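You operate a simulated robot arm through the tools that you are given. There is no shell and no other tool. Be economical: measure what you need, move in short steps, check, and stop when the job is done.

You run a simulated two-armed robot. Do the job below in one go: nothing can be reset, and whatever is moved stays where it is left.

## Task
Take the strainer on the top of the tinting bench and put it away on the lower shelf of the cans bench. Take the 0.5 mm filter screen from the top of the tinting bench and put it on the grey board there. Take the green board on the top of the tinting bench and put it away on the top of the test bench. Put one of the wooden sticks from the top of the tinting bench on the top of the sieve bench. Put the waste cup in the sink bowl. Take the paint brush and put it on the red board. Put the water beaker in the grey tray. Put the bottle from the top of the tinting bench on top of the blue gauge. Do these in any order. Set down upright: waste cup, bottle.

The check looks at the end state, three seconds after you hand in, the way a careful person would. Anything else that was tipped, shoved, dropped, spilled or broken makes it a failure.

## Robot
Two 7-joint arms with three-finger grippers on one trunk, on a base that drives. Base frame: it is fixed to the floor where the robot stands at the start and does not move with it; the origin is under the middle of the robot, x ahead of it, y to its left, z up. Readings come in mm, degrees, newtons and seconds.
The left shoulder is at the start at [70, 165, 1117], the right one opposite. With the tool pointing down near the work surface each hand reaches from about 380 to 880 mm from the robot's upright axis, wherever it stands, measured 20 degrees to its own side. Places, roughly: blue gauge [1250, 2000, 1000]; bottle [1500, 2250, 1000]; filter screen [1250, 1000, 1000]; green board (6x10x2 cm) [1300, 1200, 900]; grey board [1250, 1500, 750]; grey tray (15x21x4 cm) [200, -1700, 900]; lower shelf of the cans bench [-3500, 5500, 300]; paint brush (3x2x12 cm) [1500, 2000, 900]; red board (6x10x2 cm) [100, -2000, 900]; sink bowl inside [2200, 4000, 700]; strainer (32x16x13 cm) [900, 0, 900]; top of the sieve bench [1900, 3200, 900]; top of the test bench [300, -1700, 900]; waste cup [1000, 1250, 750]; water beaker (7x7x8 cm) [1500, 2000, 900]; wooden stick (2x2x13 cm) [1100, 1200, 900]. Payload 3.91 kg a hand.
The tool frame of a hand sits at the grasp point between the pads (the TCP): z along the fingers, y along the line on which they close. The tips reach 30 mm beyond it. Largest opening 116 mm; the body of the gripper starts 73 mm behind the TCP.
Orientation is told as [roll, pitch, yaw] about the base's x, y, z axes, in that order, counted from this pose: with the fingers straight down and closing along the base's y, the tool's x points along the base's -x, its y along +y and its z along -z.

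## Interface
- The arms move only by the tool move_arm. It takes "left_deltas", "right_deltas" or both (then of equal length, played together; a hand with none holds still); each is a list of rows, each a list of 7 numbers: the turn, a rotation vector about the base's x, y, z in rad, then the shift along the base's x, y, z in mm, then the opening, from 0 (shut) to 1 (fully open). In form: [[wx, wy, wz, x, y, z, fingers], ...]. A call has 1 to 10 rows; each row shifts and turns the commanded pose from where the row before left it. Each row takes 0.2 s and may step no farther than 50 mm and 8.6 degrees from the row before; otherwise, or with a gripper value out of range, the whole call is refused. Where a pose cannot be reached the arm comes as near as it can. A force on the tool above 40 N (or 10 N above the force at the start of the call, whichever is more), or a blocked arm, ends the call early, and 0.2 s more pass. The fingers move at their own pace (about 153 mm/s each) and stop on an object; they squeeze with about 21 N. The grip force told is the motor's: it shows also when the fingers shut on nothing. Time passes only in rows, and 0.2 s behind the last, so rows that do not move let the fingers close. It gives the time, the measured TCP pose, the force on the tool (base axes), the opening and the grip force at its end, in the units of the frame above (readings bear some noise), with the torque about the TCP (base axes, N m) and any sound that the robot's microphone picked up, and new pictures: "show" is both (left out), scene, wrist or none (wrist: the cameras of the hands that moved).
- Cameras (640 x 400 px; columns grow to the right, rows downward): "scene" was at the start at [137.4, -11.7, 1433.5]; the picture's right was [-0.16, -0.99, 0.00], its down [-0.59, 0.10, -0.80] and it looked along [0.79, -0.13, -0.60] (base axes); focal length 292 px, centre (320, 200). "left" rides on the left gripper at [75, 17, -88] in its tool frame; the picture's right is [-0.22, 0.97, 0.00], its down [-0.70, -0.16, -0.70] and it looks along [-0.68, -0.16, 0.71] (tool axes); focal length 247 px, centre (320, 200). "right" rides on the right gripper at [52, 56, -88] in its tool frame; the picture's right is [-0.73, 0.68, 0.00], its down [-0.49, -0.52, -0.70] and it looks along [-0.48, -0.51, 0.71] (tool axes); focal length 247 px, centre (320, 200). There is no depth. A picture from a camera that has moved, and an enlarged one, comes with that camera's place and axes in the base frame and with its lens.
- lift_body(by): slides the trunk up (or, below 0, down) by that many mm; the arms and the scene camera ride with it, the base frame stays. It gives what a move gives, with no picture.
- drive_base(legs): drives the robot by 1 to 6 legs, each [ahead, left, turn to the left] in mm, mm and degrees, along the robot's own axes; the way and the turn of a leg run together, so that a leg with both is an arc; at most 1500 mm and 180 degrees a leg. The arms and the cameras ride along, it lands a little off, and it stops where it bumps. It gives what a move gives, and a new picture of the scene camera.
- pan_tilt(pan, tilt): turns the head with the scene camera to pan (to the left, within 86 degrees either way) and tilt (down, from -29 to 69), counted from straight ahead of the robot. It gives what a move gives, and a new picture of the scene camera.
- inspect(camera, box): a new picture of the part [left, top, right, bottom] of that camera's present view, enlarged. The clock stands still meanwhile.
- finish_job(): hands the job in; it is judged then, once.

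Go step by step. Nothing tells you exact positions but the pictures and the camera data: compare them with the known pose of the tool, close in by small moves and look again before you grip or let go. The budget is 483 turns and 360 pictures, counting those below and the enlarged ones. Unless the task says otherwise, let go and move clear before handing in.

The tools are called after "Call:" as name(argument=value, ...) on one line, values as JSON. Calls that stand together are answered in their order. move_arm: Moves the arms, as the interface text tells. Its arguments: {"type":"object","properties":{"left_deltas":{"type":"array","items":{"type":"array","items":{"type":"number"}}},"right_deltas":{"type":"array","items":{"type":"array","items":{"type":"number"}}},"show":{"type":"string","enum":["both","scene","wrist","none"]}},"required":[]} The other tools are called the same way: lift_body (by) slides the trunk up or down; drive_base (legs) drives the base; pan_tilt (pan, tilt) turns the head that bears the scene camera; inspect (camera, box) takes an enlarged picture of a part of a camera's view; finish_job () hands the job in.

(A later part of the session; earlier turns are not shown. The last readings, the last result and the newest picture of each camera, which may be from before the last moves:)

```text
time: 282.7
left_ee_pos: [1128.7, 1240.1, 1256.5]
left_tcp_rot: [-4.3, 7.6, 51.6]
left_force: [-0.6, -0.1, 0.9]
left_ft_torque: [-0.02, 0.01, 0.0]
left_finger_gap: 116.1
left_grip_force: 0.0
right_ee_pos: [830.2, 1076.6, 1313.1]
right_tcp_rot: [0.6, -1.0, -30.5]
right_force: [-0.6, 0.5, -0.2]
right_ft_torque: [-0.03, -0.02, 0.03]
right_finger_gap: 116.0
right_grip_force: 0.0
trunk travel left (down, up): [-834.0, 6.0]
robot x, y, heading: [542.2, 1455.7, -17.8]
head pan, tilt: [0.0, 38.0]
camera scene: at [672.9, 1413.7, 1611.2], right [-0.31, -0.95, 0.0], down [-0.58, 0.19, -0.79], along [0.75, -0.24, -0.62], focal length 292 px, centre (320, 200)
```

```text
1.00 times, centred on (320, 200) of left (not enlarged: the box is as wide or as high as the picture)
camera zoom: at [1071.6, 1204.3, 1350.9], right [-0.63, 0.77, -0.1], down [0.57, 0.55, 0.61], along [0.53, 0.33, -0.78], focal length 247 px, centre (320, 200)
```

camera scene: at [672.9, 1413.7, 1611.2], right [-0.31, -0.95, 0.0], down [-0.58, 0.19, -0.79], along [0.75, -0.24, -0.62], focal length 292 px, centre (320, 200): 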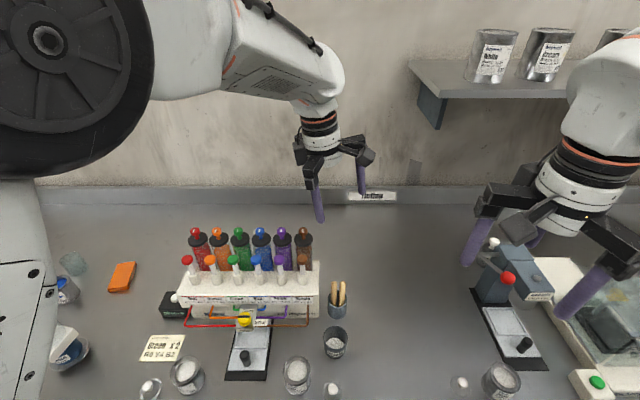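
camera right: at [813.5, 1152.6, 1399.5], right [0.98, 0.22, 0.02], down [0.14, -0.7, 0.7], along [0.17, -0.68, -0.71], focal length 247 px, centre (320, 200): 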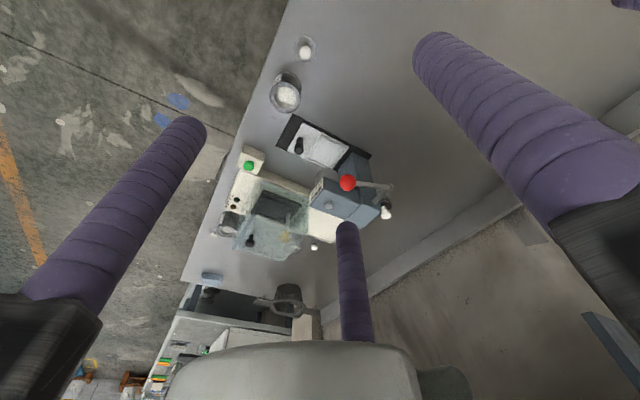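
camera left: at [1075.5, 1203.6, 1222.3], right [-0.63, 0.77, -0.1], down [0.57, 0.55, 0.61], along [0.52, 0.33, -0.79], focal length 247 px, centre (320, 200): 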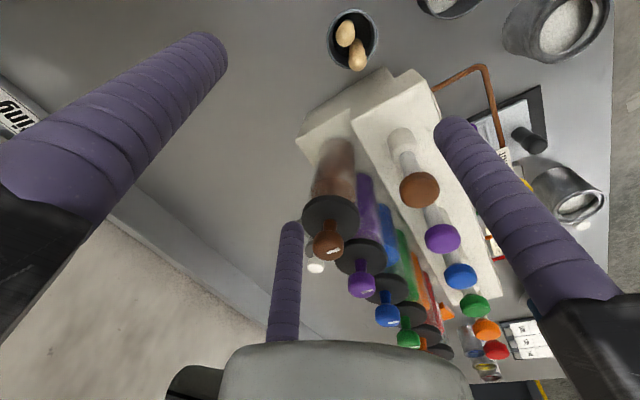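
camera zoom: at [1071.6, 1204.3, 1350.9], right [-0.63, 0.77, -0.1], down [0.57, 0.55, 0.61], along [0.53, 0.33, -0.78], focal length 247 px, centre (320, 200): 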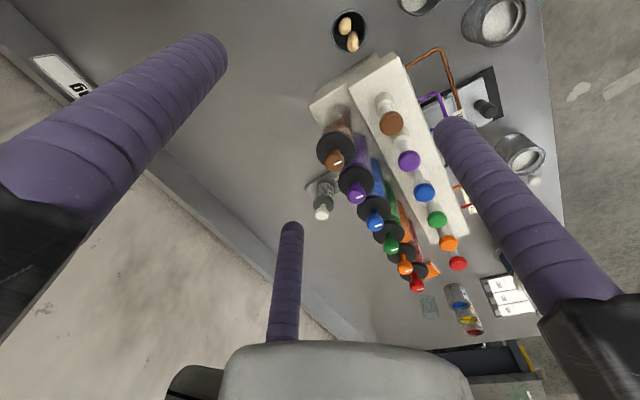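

Everything on the bench is intact. I bring the left hand back to its own side, levelled.

Call:
move_arm(left_deltas=[[0.02, -0.034, -0.13, -5, 15, 0, 1], [0.02, -0.034, -0.13, -10, 25, 0, 1], [0.018, -0.034, -0.13, -13, 30, 0, 1], [0.017, -0.034, -0.13, -13, 32, 0, 1], [0, 0, -0.136, -15, 32, 0, 1], [0, 0, -0.136, -15, 32, 0, 1], [0, 0, -0.136, -15, 32, 0, 1], [0, 0, -0.136, -15, 32, 0, 1], [0, 0, -0.136, -15, 30, 0, 1]], show="scene")

```text
time: 284.7
left_ee_pos: [1015.8, 1501.5, 1255.9]
left_tcp_rot: [-5.6, -1.4, -17.4]
left_force: [0.2, 0.3, 0.1]
left_ft_torque: [-0.02, -0.03, -0.03]
left_finger_gap: 116.0
left_grip_force: 0.2
right_ee_pos: [831.9, 1078.6, 1313.4]
right_tcp_rot: [0.3, -1.1, -30.4]
right_force: [0.4, 0.9, 0.1]
right_ft_torque: [-0.07, -0.01, 0.02]
right_finger_gap: 115.9
right_grip_force: 0.1
trunk travel left (down, up): [-834.0, 6.0]
robot x, y, heading: [540.5, 1452.4, -18.0]
head pan, tilt: [0.0, 38.0]
camera scene: at [673.9, 1417.0, 1611.3], right [-0.31, -0.95, 0.0], down [-0.59, 0.19, -0.79], along [0.75, -0.25, -0.62], focal length 292 px, centre (320, 200)
```

scene: 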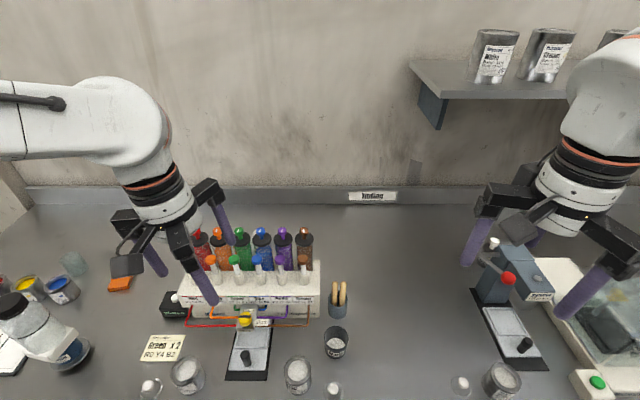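

Now the right hand: I bring it over the right-hand stick, turning it 74° so its camera faces away from the pumps.

Call:
move_arm(right_deltas=[[0, 0, 0.13, 20, 10, 0, 1], [0, 0, 0.13, 26, 13, -10, 1], [0, 0, 0.13, 26, 13, -15, 1], [0, 0, 0.13, 26, 13, -20, 1], [0, 0, 0.13, 26, 13, -25, 1], [0, 0, 0.13, 27, 14, -25, 1], [0, 0, 0.13, 27, 14, -25, 1], [0, 0, 0.13, 27, 14, -30, 1], [0, 0, 0.13, 27, 14, -30, 1], [0, 0, 0.13, 27, 14, -30, 1]], left_deltas=[[0.05, -0.003, 0, 0, 0, 0, 1], [0.05, -0.003, 0, 0, 0, 0, 1], [0, 0, 0, 0, 0, 0, 1], [0, 0, 0, 0, 0, 0, 1], [0, 0, 0, 0, 0, 0, 1], [0, 0, 0, 0, 0, 0, 1], [0, 0, 0, 0, 0, 0, 1], [0, 0, 0, 0, 0, 0, 1], [0, 0, 0, 0, 0, 0, 1], [0, 0, 0, 0, 0, 0, 1]], show="none")

Call:
inspect(camera="right", box=[0, 0, 640, 400])

Call:
inspect(camera="scene", box=[260, 150, 430, 370])

```text
time: 286.9
left_ee_pos: [1016.4, 1497.7, 1255.4]
left_tcp_rot: [0.2, 0.2, -17.4]
left_force: [0.1, -0.4, 0.8]
left_ft_torque: [-0.04, 0.01, 0.0]
left_finger_gap: 116.2
left_grip_force: 0.0
right_ee_pos: [928.8, 1125.7, 1267.4]
right_tcp_rot: [0.6, -1.0, -0.7]
right_force: [1.0, -0.4, 0.2]
right_ft_torque: [0.0, 0.01, 0.01]
right_finger_gap: 116.0
right_grip_force: 0.1
right hand out of reach, approached as far as the arm can: row 5, 6, 7, 8, 9, 10
trunk travel left (down, up): [-834.0, 6.0]
robot x, y, heading: [542.3, 1452.0, -18.4]
head pan, tilt: [0.0, 38.0]
```

```text
1.00 times, centred on (320, 200) of right (not enlarged: the box is as wide or as high as the picture)
camera zoom: at [874.7, 1183.4, 1353.5], right [0.74, 0.67, 0.02], down [0.47, -0.54, 0.7], along [0.48, -0.51, -0.71], focal length 247 px, centre (320, 200)
```

zoom: 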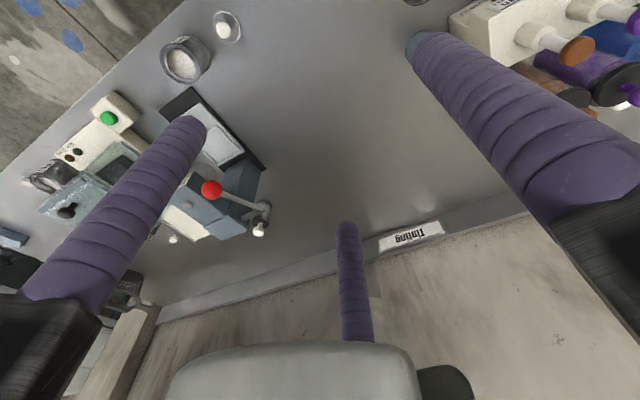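

```text
1.82 times, centred on (345, 260) of scene
camera zoom: at [674.2, 1413.4, 1611.2], right [-0.31, -0.95, 0.0], down [-0.59, 0.19, -0.79], along [0.75, -0.24, -0.62], focal length 531 px, centre (274, 91)
```

zoom: 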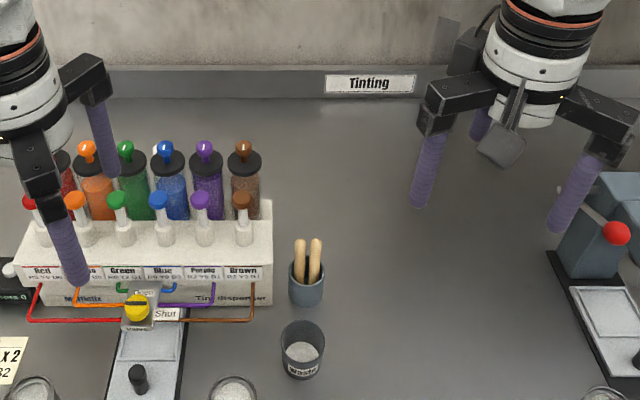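

The right wrist can't turn that far. I instead drive right so the sticks lie on the left arm's side, where that turn should be free.

Call:
drive_base(legs=[[0, -280, 0]])

Call:
move_arm(left_deltas=[[0, 0, 0.12, 10, -5, 0, 1], [0, 0, 0.12, 15, -5, 0, 1], [0, 0, 0.12, 20, -5, 0, 1], [0, 0, 0.12, 20, -5, 0, 1], [0, 0, 0.12, 20, -2, 0, 1], [0, 0, 0.12, 20, 0, 0, 1], [0, 0, 0.12, 20, 0, 0, 1], [0, 0, 0.12, 15, 0, 0, 1], [0, 0, 0.12, 10, 0, 0, 1]], show="both")

```text
time: 288.9
left_ee_pos: [927.7, 1227.4, 1256.1]
left_tcp_rot: [0.0, 0.2, -17.4]
left_force: [0.1, 1.0, -0.2]
left_ft_torque: [-0.04, -0.01, -0.01]
left_finger_gap: 115.7
left_grip_force: 0.0
right_ee_pos: [840.3, 857.5, 1265.9]
right_tcp_rot: [0.4, -1.0, -0.7]
right_force: [0.0, 1.0, -0.1]
right_ft_torque: [0.03, 0.03, -0.02]
right_finger_gap: 115.9
right_grip_force: 0.1
trunk travel left (down, up): [-834.0, 6.0]
robot x, y, heading: [454.1, 1179.9, -18.2]
head pan, tilt: [0.0, 38.0]
camera scene: at [585.7, 1144.1, 1611.2], right [-0.31, -0.95, 0.0], down [-0.59, 0.19, -0.79], along [0.75, -0.25, -0.62], focal length 292 px, centre (320, 200)
```

scene: 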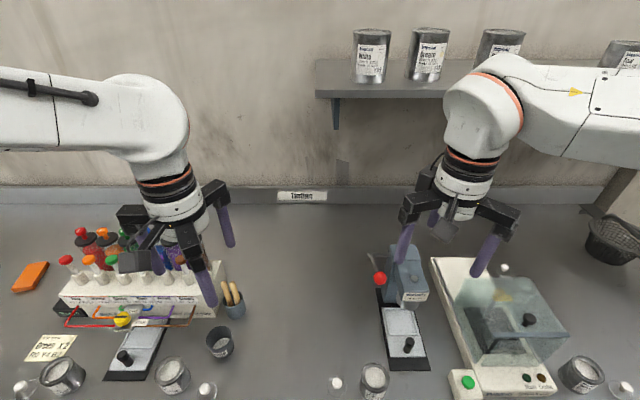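

```text
time: 290.9
left_ee_pos: [1076.5, 1204.1, 1254.5]
left_tcp_rot: [0.1, 0.2, 44.7]
left_force: [-0.1, -0.2, -0.1]
left_ft_torque: [0.0, 0.01, 0.0]
left_finger_gap: 116.0
left_grip_force: 0.1
right_ee_pos: [838.5, 855.4, 1266.9]
right_tcp_rot: [0.5, -1.0, -0.7]
right_force: [-0.4, -0.3, 0.2]
right_ft_torque: [-0.01, 0.0, 0.04]
right_finger_gap: 115.9
right_grip_force: 0.0
trunk travel left (down, up): [-834.0, 6.0]
robot x, y, heading: [452.6, 1181.8, -18.0]
head pan, tilt: [0.0, 38.0]
camera scene: at [585.2, 1141.2, 1611.2], right [-0.31, -0.95, 0.0], down [-0.59, 0.19, -0.79], along [0.75, -0.24, -0.62], focal length 292 px, centre (320, 200)
camera left: at [1012.4, 1162.3, 1343.4], right [-0.53, 0.85, 0.0], down [0.61, 0.38, 0.7], along [0.59, 0.37, -0.72], focal length 247 px, centre (320, 200)
```

scene: 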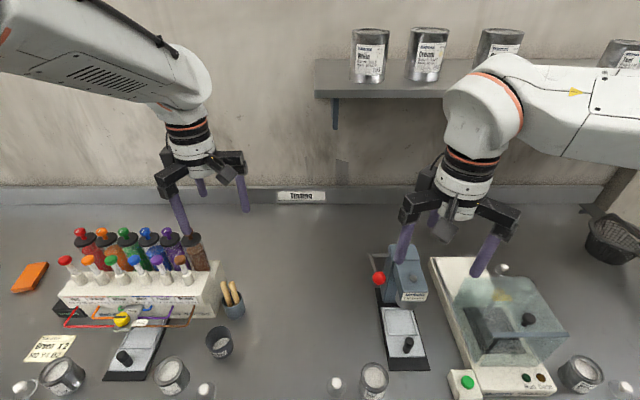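
left: 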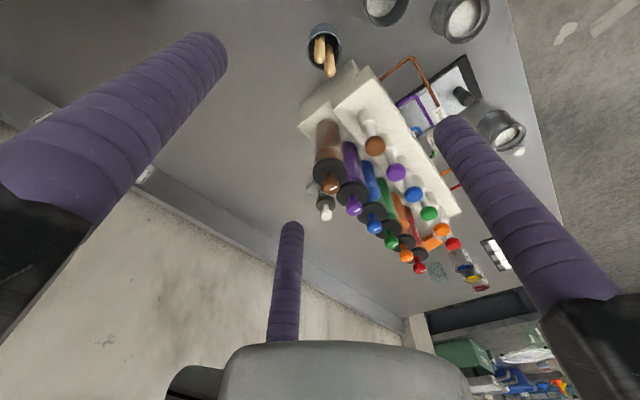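

The turn works here. The stick tops check out at (1089, 1211) and (1097, 1233). I come down over the right-hand one.

Call:
move_arm(left_deltas=[[0, 0, 0, 5, 2.4, -35, 1], [0, 0, 0, 8, 4, -40, 1], [0, 0, 0, 0, 0, -45, 1], [0, 0, 0, 0, 0, -45, 1], [0, 0, 0, 0, 0, -40, 1], [0, 0, 0, 0, 0, 0, 1]], show="wrist")

Call:
inspect(camera="left", box=[240, 40, 400, 180])

Call:
inspect(camera="scene", box=[160, 190, 290, 330])

```text
time: 292.3
left_ee_pos: [1090.3, 1212.7, 1052.6]
left_tcp_rot: [0.0, 0.1, 44.5]
left_force: [-0.5, 0.3, 0.0]
left_ft_torque: [0.03, -0.02, 0.04]
left_finger_gap: 116.3
left_grip_force: 0.0
right_ee_pos: [838.5, 855.0, 1267.1]
right_tcp_rot: [0.5, -1.1, -0.8]
right_force: [-1.7, 0.7, -0.3]
right_ft_torque: [-0.02, 0.0, 0.01]
right_finger_gap: 116.0
right_grip_force: 0.0
trunk travel left (down, up): [-834.0, 6.0]
robot x, y, heading: [451.9, 1180.5, -17.9]
head pan, tilt: [0.0, 38.0]
camera left: at [1026.1, 1170.8, 1140.3], right [-0.52, 0.85, 0.0], down [0.61, 0.38, 0.7], along [0.59, 0.37, -0.72], focal length 247 px, centre (320, 200)
```

left: 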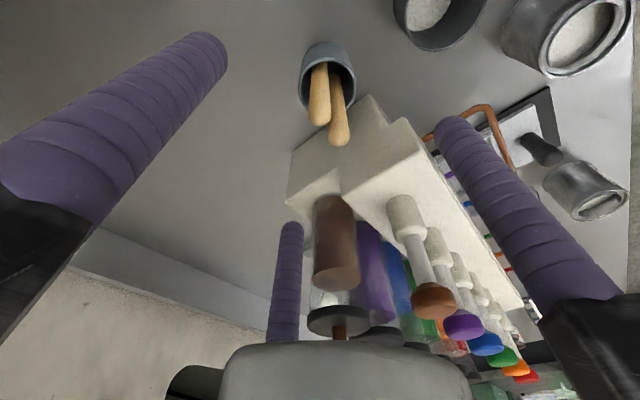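

```text
2.86 times, centred on (320, 110) of left
camera zoom: at [1026.1, 1170.8, 1140.3], right [-0.52, 0.85, 0.0], down [0.61, 0.38, 0.7], along [0.59, 0.37, -0.72], focal length 706 px, centre (320, 457)
```

zoom: 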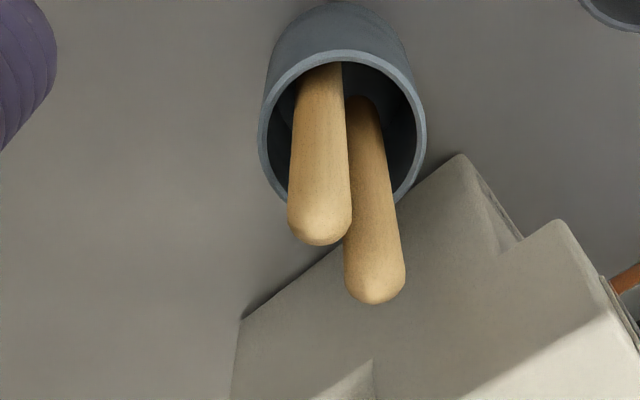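

```text
2.86 times, centred on (225, 260) of scene
camera zoom: at [584.1, 1142.1, 1611.3], right [-0.31, -0.95, 0.0], down [-0.58, 0.19, -0.79], along [0.75, -0.25, -0.62], focal length 835 px, centre (591, 29)
```

zoom: 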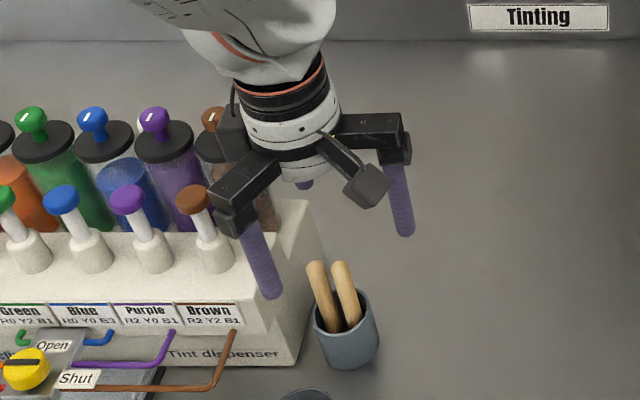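

Exactly on the axis. I lower and close on the stick's top.

Call:
move_arm(left_deltas=[[0, 0, 0, 0, -1, -25, 1], [0, 0, 0, 0, -1, -25, 1], [0, 0, 0, 0, 0, -16, 1], [0, 0, 0, 0, 0, 0, 0.7], [0, 0, 0, 0, 0, 0, 0.5], [0, 0, 0, 0, 0, 0, 0.35]], show="wrist")

Call:
inspect(camera="left", box=[220, 60, 420, 220])

```text
time: 293.7
left_ee_pos: [1090.5, 1210.5, 986.2]
left_tcp_rot: [0.1, 0.2, 44.6]
left_force: [0.1, 0.1, -0.2]
left_ft_torque: [-0.01, 0.0, -0.01]
left_finger_gap: 40.5
left_grip_force: 0.0
right_ee_pos: [839.3, 854.5, 1265.6]
right_tcp_rot: [0.5, -1.1, -0.7]
right_force: [-0.1, -0.2, 0.2]
right_ft_torque: [0.01, -0.01, -0.02]
right_finger_gap: 115.9
right_grip_force: 0.1
trunk travel left (down, up): [-834.0, 6.0]
robot x, y, heading: [455.3, 1185.7, -18.2]
head pan, tilt: [0.0, 38.0]
camera left: at [1026.0, 1168.6, 1074.3], right [-0.52, 0.85, 0.0], down [0.61, 0.37, 0.7], along [0.59, 0.37, -0.72], focal length 247 px, centre (320, 200)
```

left: 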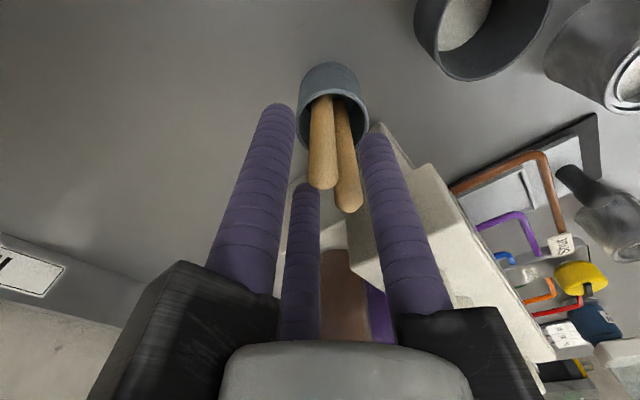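

```text
2.50 times, centred on (320, 140) of left
camera zoom: at [1026.0, 1168.6, 1074.3], right [-0.52, 0.85, 0.0], down [0.61, 0.37, 0.7], along [0.59, 0.37, -0.72], focal length 617 px, centre (320, 350)
```

zoom: 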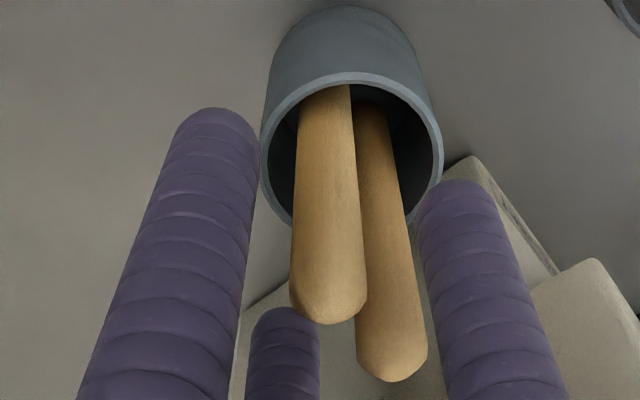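

Call:
move_arm(left_deltas=[[0, 0, 0, 0, 0, 0, 0.25], [0, 0, 0, 0, 0, 0, 0.15], [0, 0, 0, 0, 0, 0, 0], [0, 0, 0, 0, 0, 0, 0]], show="wrist")

Call:
inspect(camera="left", box=[220, 60, 420, 220])

```text
time: 294.7
left_ee_pos: [1091.0, 1210.4, 986.4]
left_tcp_rot: [0.1, 0.1, 44.5]
left_force: [-0.2, 0.3, 0.5]
left_ft_torque: [0.04, 0.05, 0.01]
left_finger_gap: 14.1
left_grip_force: 20.7
right_ee_pos: [838.1, 854.7, 1267.6]
right_tcp_rot: [0.6, -1.1, -0.7]
right_force: [-0.8, -0.5, 0.2]
right_ft_torque: [0.03, -0.01, 0.0]
right_finger_gap: 116.0
right_grip_force: 0.0
trunk travel left (down, up): [-834.0, 6.0]
robot x, y, heading: [454.2, 1181.8, -17.9]
head pan, tilt: [0.0, 38.0]
camera left: at [1026.0, 1168.7, 1074.5], right [-0.52, 0.85, 0.0], down [0.61, 0.38, 0.7], along [0.59, 0.37, -0.72], focal length 247 px, centre (320, 200)
```

left: 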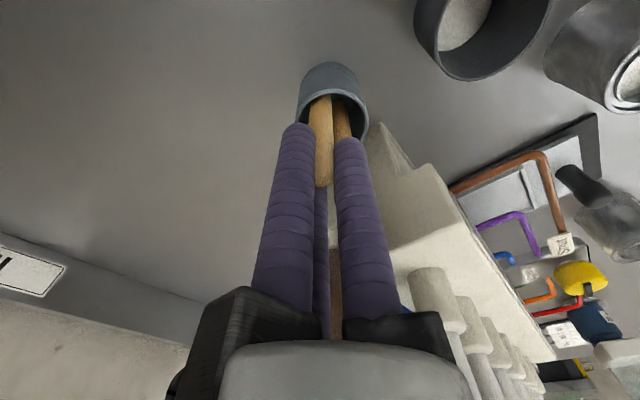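

```text
2.50 times, centred on (320, 140) of left
camera zoom: at [1026.0, 1168.7, 1074.5], right [-0.52, 0.85, 0.0], down [0.61, 0.38, 0.7], along [0.59, 0.37, -0.72], focal length 617 px, centre (320, 350)
```

zoom: 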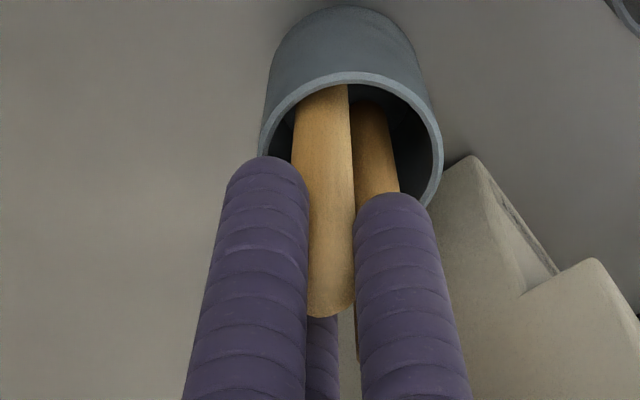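

Only one stick is gripped. I lift it straight out.

Call:
move_arm(left_deltas=[[0, 0, 0, 0, 0, 10, 0], [0, 0, 0, 0, 0, 20, 0], [0, 0, 0, 0, 0, 30, 0], [0, 0, 0, 0, 0, 35, 0], [0, 0, 0, 0, 0, 40, 0], [0, 0, 0, 0, 0, 40, 0], [0, 0, 0, 0, 0, 40, 0], [0, 0, 0, 0, 0, 40, 0], [0, 0, 0, 0, 0, 40, 0]], show="both")

Call:
inspect(camera="scene", box=[150, 120, 290, 370])

```text
time: 296.7
left_ee_pos: [1087.5, 1207.2, 1279.3]
left_tcp_rot: [0.1, 0.2, 44.5]
left_force: [-0.6, 0.2, -0.4]
left_ft_torque: [-0.03, -0.02, -0.03]
left_finger_gap: 13.9
left_grip_force: 20.8
right_ee_pos: [837.7, 855.5, 1267.6]
right_tcp_rot: [0.6, -1.0, -0.8]
right_force: [-0.7, -0.9, 0.4]
right_ft_torque: [-0.03, -0.05, 0.01]
right_finger_gap: 115.8
right_grip_force: 0.0
trunk travel left (down, up): [-834.0, 6.0]
robot x, y, heading: [454.7, 1180.2, -18.2]
head pan, tilt: [0.0, 38.0]
camera scene: at [584.0, 1142.1, 1611.3], right [-0.31, -0.95, 0.0], down [-0.58, 0.19, -0.79], along [0.75, -0.25, -0.62], focal length 292 px, centre (320, 200)
camera left: at [1023.6, 1166.5, 1368.0], right [-0.52, 0.85, 0.0], down [0.61, 0.38, 0.7], along [0.59, 0.37, -0.72], focal length 247 px, centre (320, 200)
```

scene: 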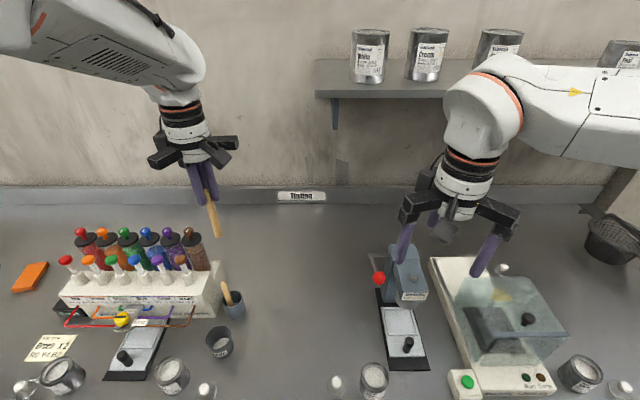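
left: 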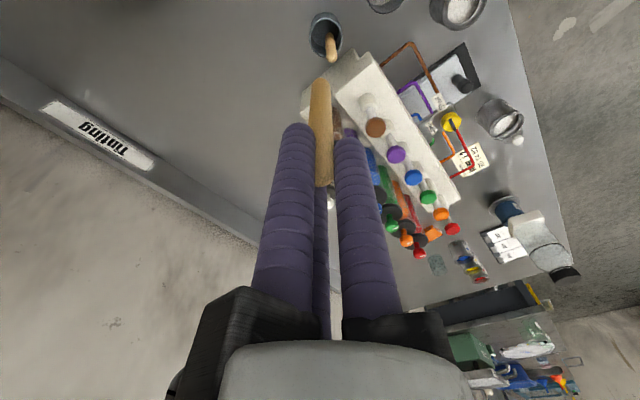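

```text
1.60 times, centred on (220, 245) of scene
camera zoom: at [584.0, 1142.1, 1611.3], right [-0.31, -0.95, 0.0], down [-0.58, 0.19, -0.79], along [0.75, -0.25, -0.62], focal length 468 px, centre (480, 128)
```

zoom: 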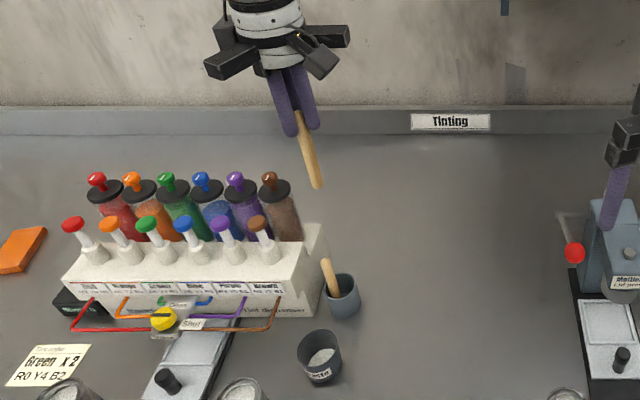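

One stick is out, hanging straight. I draw the left hand back and higher, then drive left so that the right hand can take the waste cup.

Call:
move_arm(left_deltas=[[0, 0, 0, -25, 10, 15, 0], [0, 0, 0, -25, 10, 15, 0], [0, 0, 0, -25, 10, 10, 0], [0, 0, 0, -25, 10, 0, 0]], right_deltas=[[0, 0, -0.1, 0, 0, 0, 1], [0, 0, -0.1, 0, 0, 0, 1], [0, 0, -0.1, 0, 0, 0, 1], [0, 0, 0, 0, 0, 0, 1]], show="none")

Call:
drive_base(legs=[[0, 420, 0]])

Call:
inspect(camera="scene", box=[260, 200, 440, 370])

```text
time: 297.7
left_ee_pos: [1023.5, 1255.6, 1309.7]
left_tcp_rot: [-0.8, 3.2, 45.2]
left_force: [0.2, 0.6, 0.1]
left_ft_torque: [0.0, 0.01, 0.02]
left_finger_gap: 13.8
left_grip_force: 21.5
left hand out of reach, approached as far as the arm can: row 3, 4
right_ee_pos: [839.7, 854.5, 1266.7]
right_tcp_rot: [0.5, -1.0, -18.0]
right_force: [-0.3, -0.2, -0.8]
right_ft_torque: [-0.04, 0.0, 0.02]
right_finger_gap: 115.9
right_grip_force: 0.0
trunk travel left (down, up): [-834.0, 6.0]
robot x, y, heading: [452.9, 1184.5, -18.0]
head pan, tilt: [0.0, 38.0]
```

```text
time: 300.3
left_ee_pos: [1154.4, 1652.0, 1311.1]
left_tcp_rot: [-1.0, 3.1, 44.7]
left_force: [-0.5, -0.4, 0.7]
left_ft_torque: [0.0, 0.01, 0.01]
left_finger_gap: 14.2
left_grip_force: 21.1
right_ee_pos: [970.3, 1254.6, 1267.0]
right_tcp_rot: [0.7, -1.1, -18.4]
right_force: [0.1, -0.6, -0.4]
right_ft_torque: [-0.02, 0.02, -0.03]
right_finger_gap: 115.9
right_grip_force: 0.1
trunk travel left (down, up): [-834.0, 6.0]
robot x, y, heading: [584.4, 1583.2, -18.8]
head pan, tilt: [0.0, 38.0]
camera scene: at [701.1, 1553.2, 1582.1], right [-0.25, -0.97, 0.0], down [-0.83, 0.21, -0.51], along [0.49, -0.12, -0.86], focal length 292 px, centre (320, 200)
```

scene: 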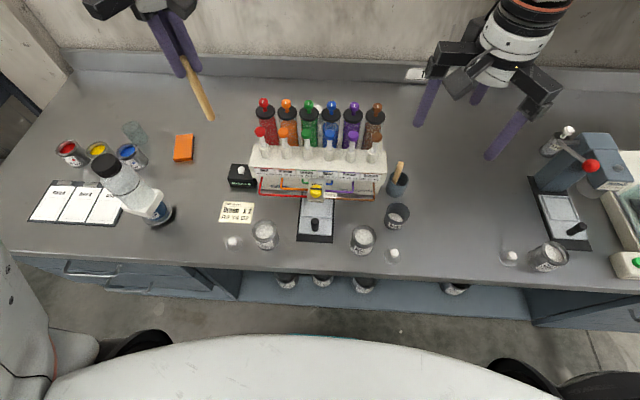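

```text
2.35 times, centred on (350, 285) of scene
camera zoom: at [701.1, 1553.2, 1582.1], right [-0.25, -0.97, 0.0], down [-0.83, 0.21, -0.51], along [0.49, -0.12, -0.86], focal length 688 px, centre (249, 0)
```

zoom: 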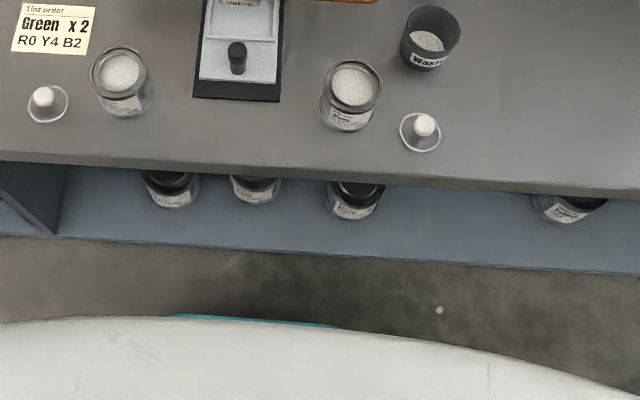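

The head camera has been nudged, probably by the left elbow. I move the left hand outward and turn it back to relieve that.

Call:
move_arm(left_deltas=[[0, 0, -0.1, 20, 10, 0, 0], [0, 0, -0.12, 20, 10, 0, 0], [0, 0, -0.12, 15, 15, 0, 0], [0, 0, -0.12, 10, 20, 0, 0], [0, 0, -0.12, 5, 20, 0, 0], [0, 0, -0.12, 0, 20, 0, 0], [0, 0, -0.12, 0, 20, 0, 0], [0, 0, -0.12, 0, 10, 0, 0], [0, 0, -0.12, 0, 0, 0, 0]], show="none")

Call:
pan_tilt(pan=0, tilt=42)

```text
time: 302.3
left_ee_pos: [1224.2, 1779.2, 1312.2]
left_tcp_rot: [-0.9, 3.0, -16.2]
left_force: [-0.4, 0.0, -0.5]
left_ft_torque: [0.0, 0.03, 0.02]
left_finger_gap: 14.2
left_grip_force: 20.7
right_ee_pos: [970.3, 1254.8, 1266.1]
right_tcp_rot: [0.6, -1.2, -18.4]
right_force: [0.9, 0.7, -0.5]
right_ft_torque: [0.0, 0.01, 0.02]
right_finger_gap: 116.0
right_grip_force: 0.0
trunk travel left (down, up): [-834.0, 6.0]
robot x, y, heading: [584.3, 1583.8, -18.4]
head pan, tilt: [0.0, 38.0]
```

```text
time: 302.9
left_ee_pos: [1225.9, 1777.9, 1311.6]
left_tcp_rot: [-1.0, 3.1, -16.1]
left_force: [0.2, 0.8, -0.2]
left_ft_torque: [-0.06, -0.01, 0.01]
left_finger_gap: 13.9
left_grip_force: 20.4
right_ee_pos: [970.7, 1254.8, 1266.2]
right_tcp_rot: [0.7, -1.1, -18.4]
right_force: [0.7, -0.3, -1.0]
right_ft_torque: [0.0, 0.0, 0.0]
right_finger_gap: 116.1
right_grip_force: 0.1
trunk travel left (down, up): [-834.0, 6.0]
robot x, y, heading: [586.4, 1583.5, -18.8]
head pan, tilt: [0.0, 42.0]
camera scene: at [715.7, 1544.8, 1605.3], right [-0.32, -0.95, 0.0], down [-0.63, 0.21, -0.74], along [0.7, -0.24, -0.67], focal length 292 px, centre (320, 200)
```

scene: 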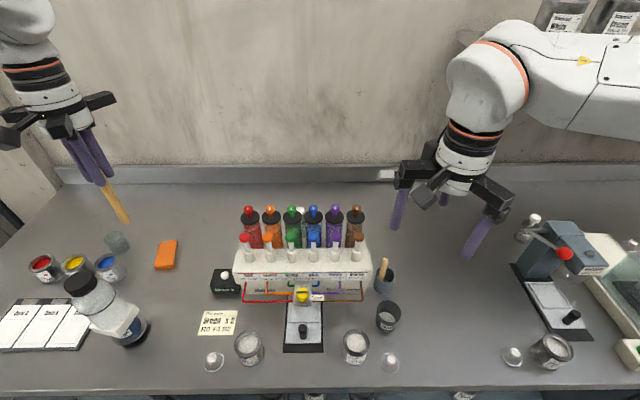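

The head is back and everything stands. Now the waste cup under the right hand.

Call:
inspect(camera="right", box=[0, 0, 640, 400])

```text
1.00 times, centred on (320, 200) of right (not enlarged: the box is as wide or as high as the picture)
camera zoom: at [935.8, 1325.2, 1353.5], right [0.91, 0.42, 0.02], down [0.28, -0.65, 0.7], along [0.31, -0.63, -0.71], focal length 247 px, centre (320, 200)
```

zoom: 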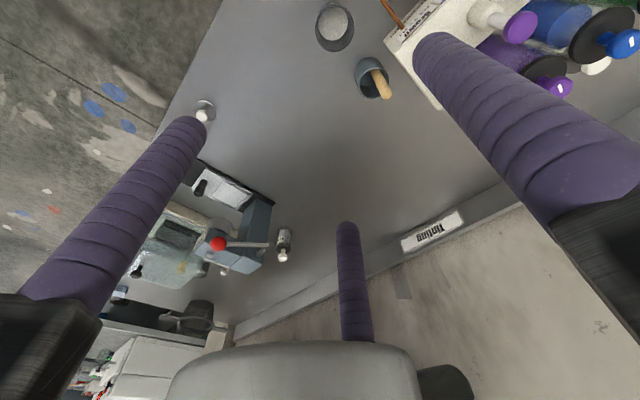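

The cup is at about (996, 1269). I bring the right hand down over it.

Call:
move_arm(right_deltas=[[0, 0, -0.085, 8, 5, -40, 1], [0, 0, -0.085, 8, 5, -45, 1], [0, 0, 0, 9, 4, -45, 1], [0, 0, 0, 0, 0, -48, 1], [0, 0, 0, 0, 0, -45, 1], [0, 0, 0, 0, 0, 0, 1]], show="both")

Call:
inspect(camera="scene", box=[320, 220, 460, 380])

```text
time: 304.3
left_ee_pos: [1223.7, 1778.2, 1312.0]
left_tcp_rot: [-1.0, 3.0, -16.1]
left_force: [0.5, 0.7, -0.4]
left_ft_torque: [-0.01, -0.02, -0.02]
left_finger_gap: 14.2
left_grip_force: 20.6
right_ee_pos: [992.6, 1269.2, 1043.0]
right_tcp_rot: [0.5, -1.0, -28.1]
right_force: [-0.2, 1.0, 0.3]
right_ft_torque: [0.02, 0.02, -0.01]
right_finger_gap: 115.9
right_grip_force: 0.0
trunk travel left (down, up): [-834.0, 6.0]
robot x, y, heading: [587.9, 1583.6, -18.7]
head pan, tilt: [0.0, 42.0]
camera scene: at [715.2, 1545.4, 1605.3], right [-0.32, -0.95, 0.0], down [-0.63, 0.21, -0.74], along [0.7, -0.24, -0.67], focal length 292 px, centre (320, 200)
camera right: at [970.9, 1344.3, 1129.1], right [0.97, 0.26, 0.02], down [0.17, -0.69, 0.7], along [0.19, -0.68, -0.71], focal length 247 px, centre (320, 200)
```

scene: 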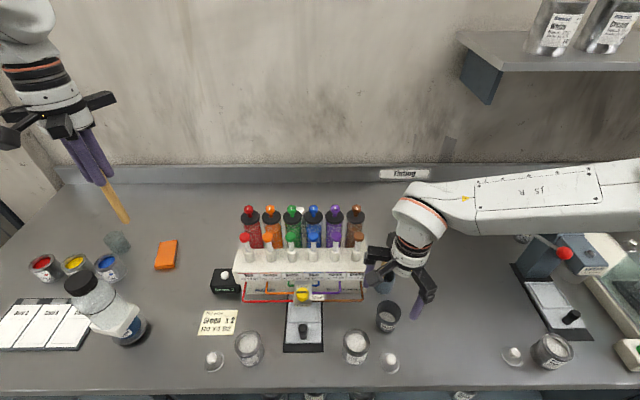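
right: 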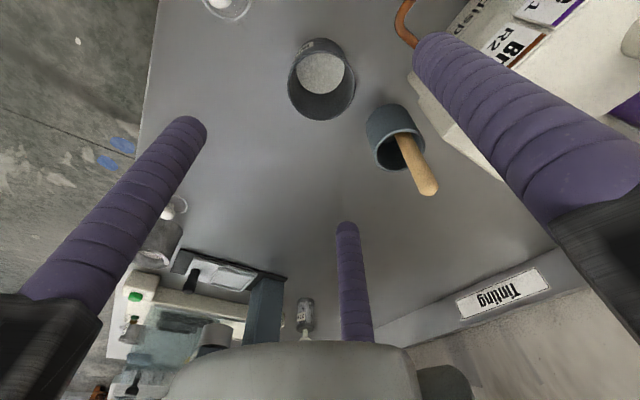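

```text
2.50 times, centred on (390, 300) of scene
camera zoom: at [715.2, 1545.4, 1605.3], right [-0.32, -0.95, 0.0], down [-0.63, 0.21, -0.74], along [0.7, -0.24, -0.67], focal length 730 px, centre (145, -50)
```

zoom: 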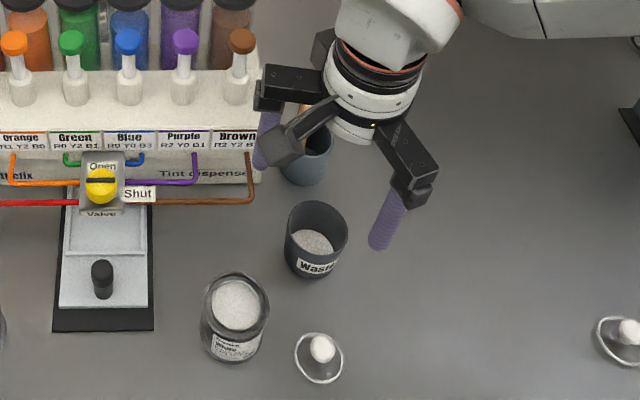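

Call:
move_arm(right_deltas=[[0, 0, 0, -1, 4, -35, 1], [0, 0, 0, 0, 0, -35, 1], [0, 0, 0, 0, 0, -35, 1], [0, 0, 0, 0, 0, -32, 1], [0, 0, 0, 0, 0, 0, 1]], show="wrist")

Call:
inspect(camera="scene", box=[320, 220, 460, 380])

```text
time: 305.5
left_ee_pos: [1225.0, 1778.8, 1312.1]
left_tcp_rot: [-1.0, 3.0, -16.1]
left_force: [0.2, 0.6, -0.5]
left_ft_torque: [0.03, -0.02, 0.0]
left_finger_gap: 14.2
left_grip_force: 21.1
right_ee_pos: [993.4, 1273.9, 904.2]
right_tcp_rot: [0.6, -1.2, -28.1]
right_force: [-1.0, 0.0, -0.7]
right_ft_torque: [-0.03, 0.02, -0.01]
right_finger_gap: 116.0
right_grip_force: 0.0
trunk travel left (down, up): [-834.0, 6.0]
robot x, y, heading: [588.8, 1587.9, -18.3]
head pan, tilt: [0.0, 42.0]
camera right: at [971.8, 1348.5, 991.3], right [0.97, 0.26, 0.02], down [0.17, -0.69, 0.7], along [0.19, -0.68, -0.71], focal length 247 px, centre (320, 200)
```

right: 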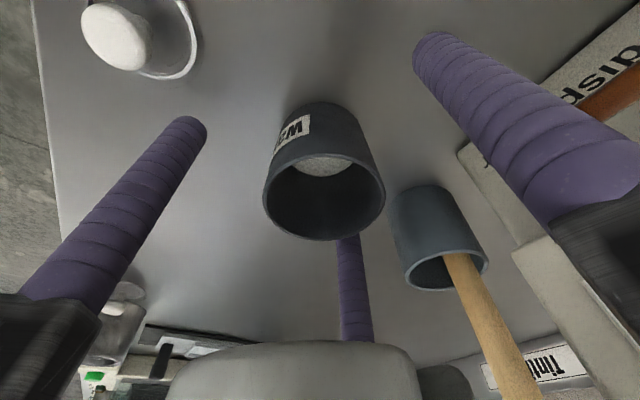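

```text
2.50 times, centred on (390, 300) of scene
camera zoom: at [715.2, 1545.0, 1605.3], right [-0.32, -0.95, 0.0], down [-0.63, 0.21, -0.74], along [0.7, -0.24, -0.67], focal length 730 px, centre (145, -50)
```

zoom: 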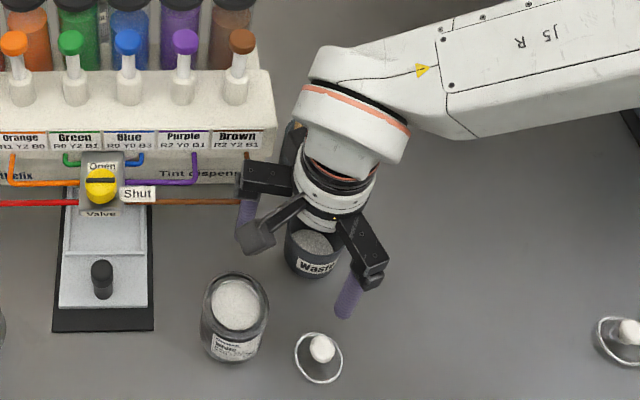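

Call:
move_arm(right_deltas=[[0, 0, 0, 0, 0, 0, 0.75], [0, 0, 0, 0, 0, 0, 0.65], [0, 0, 0, 0, 0, 0, 0.5], [0, 0, 0, 0, 0, 0, 0.2], [0, 0, 0, 0, 0, 0, 0], [0, 0, 0, 0, 0, 0, 0]], show="wrist")

Call:
move_arm(right_deltas=[[0, 0, 0, 0, 0, 8, 0], [0, 0, 0, 0, 0, 15, 0], [0, 0, 0, 0, 0, 25, 0], [0, 0, 0, 0, 0, 30, 0], [0, 0, 0, 0, 0, 30, 0], [0, 0, 0, 0, 0, 35, 0], [0, 0, 0, 0, 0, 40, 0], [0, 0, 0, 0, 0, 40, 0], [0, 0, 0, 0, 0, 40, 0], [0, 0, 0, 0, 0, 30, 0]], show="both")

```text
time: 306.9
left_ee_pos: [1224.7, 1778.1, 1311.8]
left_tcp_rot: [-0.9, 3.0, -16.1]
left_force: [0.1, 0.4, 0.4]
left_ft_torque: [0.0, 0.01, 0.02]
left_finger_gap: 14.0
left_grip_force: 20.7
right_ee_pos: [994.1, 1273.7, 904.9]
right_tcp_rot: [0.6, -1.1, -28.1]
right_force: [-0.2, 0.1, 2.7]
right_ft_torque: [0.04, -0.01, 0.0]
right_finger_gap: 55.6
right_grip_force: 21.1
trunk travel left (down, up): [-834.0, 6.0]
robot x, y, heading: [589.2, 1585.0, -18.5]
head pan, tilt: [0.0, 42.0]
camera right: at [972.0, 1348.5, 991.7], right [0.97, 0.26, 0.02], down [0.17, -0.69, 0.7], along [0.19, -0.68, -0.71], focal length 247 px, centre (320, 200)
```

right: 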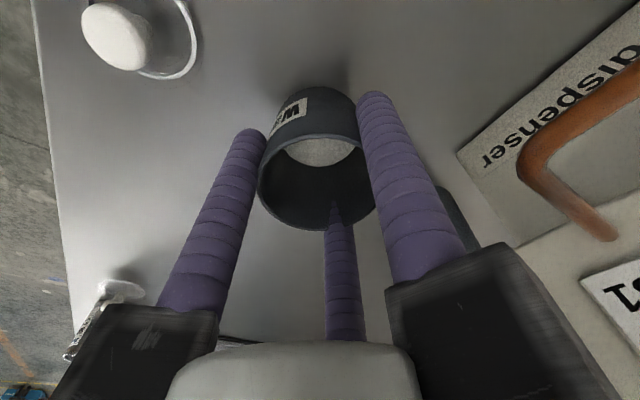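

```text
time: 309.1
left_ee_pos: [1224.7, 1779.6, 1312.1]
left_tcp_rot: [-1.0, 3.0, -16.1]
left_force: [-0.7, -0.1, -0.4]
left_ft_torque: [0.02, 0.03, -0.01]
left_finger_gap: 13.8
left_grip_force: 20.3
right_ee_pos: [994.2, 1272.2, 1200.3]
right_tcp_rot: [0.5, -1.1, -28.0]
right_force: [0.0, 0.3, -0.7]
right_ft_torque: [0.01, -0.03, 0.01]
right_finger_gap: 55.5
right_grip_force: 21.2
trunk travel left (down, up): [-834.0, 6.0]
robot x, y, heading: [588.7, 1584.3, -18.6]
head pan, tilt: [0.0, 42.0]
camera scene: at [715.4, 1545.4, 1605.3], right [-0.32, -0.95, 0.0], down [-0.63, 0.21, -0.74], along [0.7, -0.24, -0.67], focal length 292 px, centre (320, 200)
camera right: at [972.4, 1347.7, 1286.7], right [0.97, 0.26, 0.02], down [0.17, -0.69, 0.7], along [0.2, -0.68, -0.71], focal length 247 px, centre (320, 200)
```

scene: 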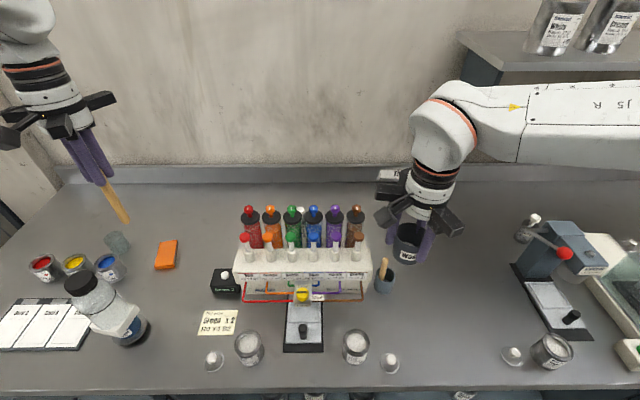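
right: 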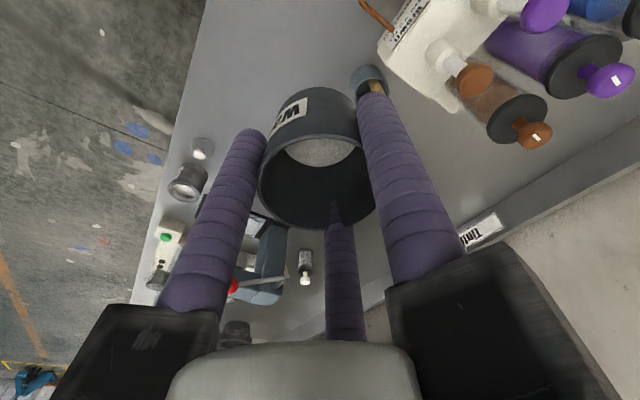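

Both the stick and the waste cup are in hand. I back off and drive left to the sieve bench.

Call:
drive_base(legs=[[-360, 0, 0], [0, 1300, 0.3]])

Call:
pan_tilt(pan=25, tilt=35)

```text
time: 317.5
left_ee_pos: [1267.6, 3137.0, 1312.8]
left_tcp_rot: [-1.0, 3.0, -14.5]
left_force: [0.5, -0.1, -0.2]
left_ft_torque: [-0.02, 0.02, 0.01]
left_finger_gap: 13.9
left_grip_force: 21.0
right_ee_pos: [1053.2, 2624.9, 1199.4]
right_tcp_rot: [0.6, -1.0, -26.4]
right_force: [0.1, 0.5, -0.6]
right_ft_torque: [0.0, -0.01, 0.02]
right_finger_gap: 55.8
right_grip_force: 21.2
trunk travel left (down, up): [-834.0, 6.0]
robot x, y, heading: [634.8, 2930.2, -17.0]
head pan, tilt: [0.0, 42.0]
camera scene: at [764.5, 2889.5, 1605.3], right [-0.29, -0.96, 0.0], down [-0.64, 0.19, -0.74], along [0.71, -0.22, -0.67], focal length 292 px, centre (320, 200)
```

scene: 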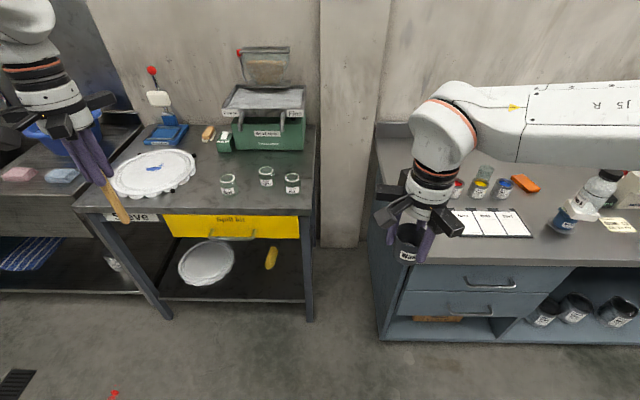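

```text
time: 318.4
left_ee_pos: [1266.6, 3139.2, 1311.4]
left_tcp_rot: [-1.0, 3.1, -14.5]
left_force: [-0.1, 0.1, 0.2]
left_ft_torque: [-0.02, -0.04, 0.01]
left_finger_gap: 14.0
left_grip_force: 20.8
right_ee_pos: [1052.4, 2626.0, 1200.1]
right_tcp_rot: [0.4, -1.1, -26.4]
right_force: [-0.5, -0.6, 0.2]
right_ft_torque: [0.02, 0.02, 0.02]
right_finger_gap: 55.5
right_grip_force: 21.2
trunk travel left (down, up): [-834.0, 6.0]
robot x, y, heading: [635.0, 2924.7, -16.9]
head pan, tilt: [25.0, 35.0]
camera scene: at [771.9, 2926.8, 1615.7], right [0.14, -0.99, 0.0], down [-0.57, -0.08, -0.82], along [0.81, 0.12, -0.57], focal length 292 px, centre (320, 200)
```

scene: 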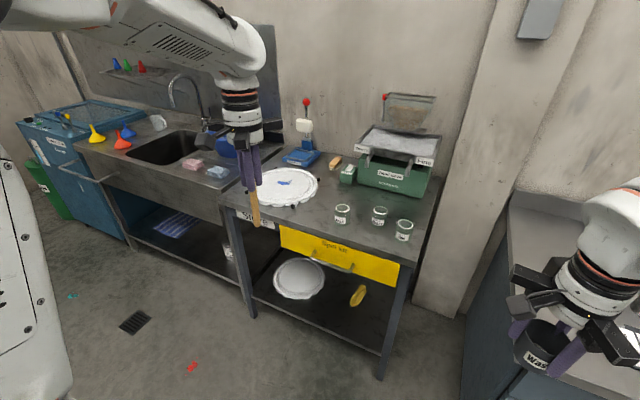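

Call:
inspect(camera="scene", box=[200, 110, 460, 300])

Call:
inspect(camera="scene", box=[60, 60, 260, 210])

```text
2.11 times, centred on (330, 205) of scene
camera zoom: at [771.9, 2926.8, 1615.7], right [0.14, -0.99, 0.0], down [-0.57, -0.08, -0.82], along [0.81, 0.12, -0.57], focal length 615 px, centre (299, 190)
```

zoom: 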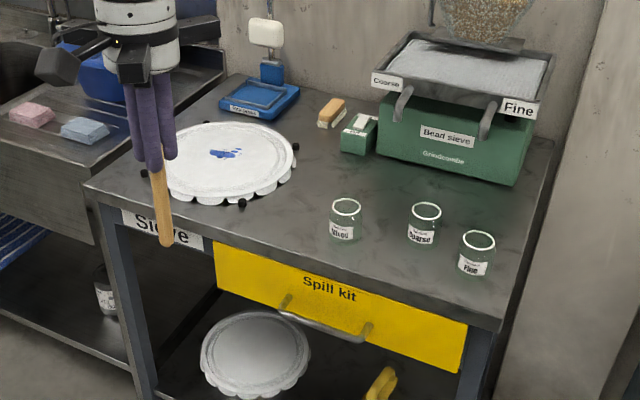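

```text
2.67 times, centred on (160, 135) of scene
camera zoom: at [771.9, 2926.8, 1615.7], right [0.14, -0.99, 0.0], down [-0.57, -0.08, -0.82], along [0.81, 0.12, -0.57], focal length 779 px, centre (747, 373)
```

zoom: 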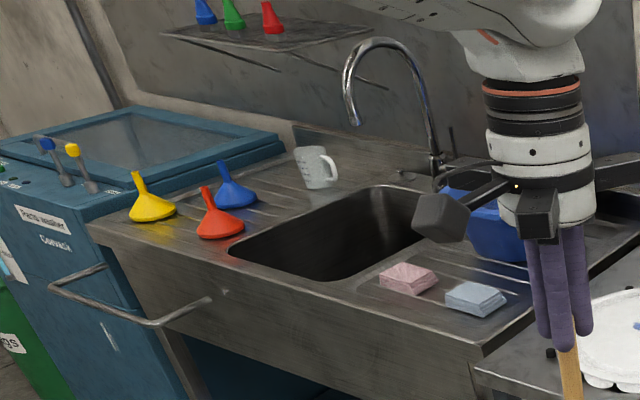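

The front-left part of the sieve bench, between the white pan and the jars, is free. I drive up so the left hand can lay the stick there from in front of the edge.

Call:
drive_base(legs=[[0, 330, -1.5], [330, 0, 0]])

Call:
pan_tilt(pan=10, tilt=42)

```text
time: 322.4
left_ee_pos: [1685.2, 3322.3, 1313.1]
left_tcp_rot: [-0.9, 2.9, -16.4]
left_force: [-0.8, 0.4, 0.4]
left_ft_torque: [0.0, -0.02, 0.01]
left_finger_gap: 13.9
left_grip_force: 21.0
right_ee_pos: [1453.9, 2817.0, 1201.2]
right_tcp_rot: [0.6, -1.1, -28.4]
right_force: [-0.5, 0.1, -0.5]
right_ft_torque: [0.04, -0.04, -0.05]
right_finger_gap: 55.7
right_grip_force: 21.8
trunk travel left (down, up): [-834.0, 6.0]
robot x, y, heading: [1051.9, 3134.0, -18.7]
head pan, tilt: [25.0, 35.0]
camera scene: at [1183.9, 3128.4, 1616.0], right [0.11, -0.99, 0.0], down [-0.57, -0.06, -0.82], along [0.82, 0.09, -0.57], focal length 292 px, centre (320, 200)
```

scene: 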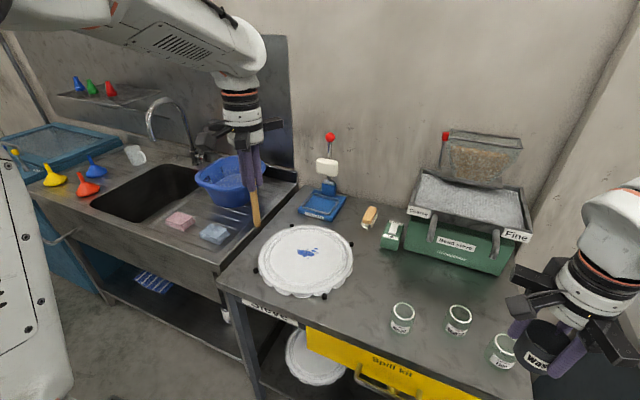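

```text
time: 323.2
left_ee_pos: [1688.9, 3322.8, 1312.0]
left_tcp_rot: [-1.0, 3.1, -16.4]
left_force: [0.4, -0.3, -1.1]
left_ft_torque: [0.0, -0.01, -0.01]
left_finger_gap: 14.1
left_grip_force: 20.6
right_ee_pos: [1456.0, 2817.7, 1199.1]
right_tcp_rot: [0.6, -1.0, -28.4]
right_force: [0.2, 0.3, -1.0]
right_ft_torque: [0.01, -0.01, 0.0]
right_finger_gap: 55.7
right_grip_force: 21.4
trunk travel left (down, up): [-834.0, 6.0]
robot x, y, heading: [1049.2, 3130.1, -18.8]
head pan, tilt: [10.0, 42.0]
camera scene: at [1182.2, 3105.3, 1605.2], right [-0.15, -0.99, 0.0], down [-0.66, 0.1, -0.74], along [0.73, -0.11, -0.67], focal length 292 px, centre (320, 200)
```

scene: 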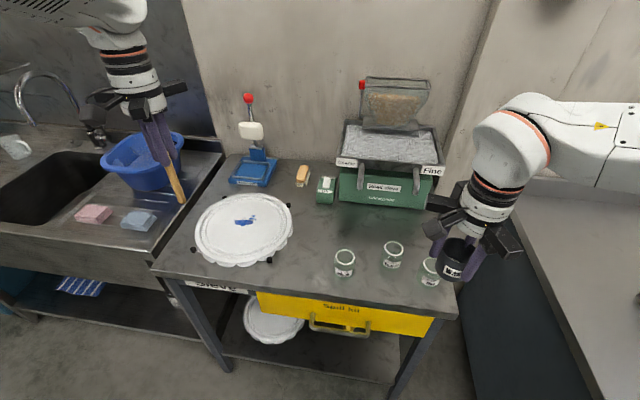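

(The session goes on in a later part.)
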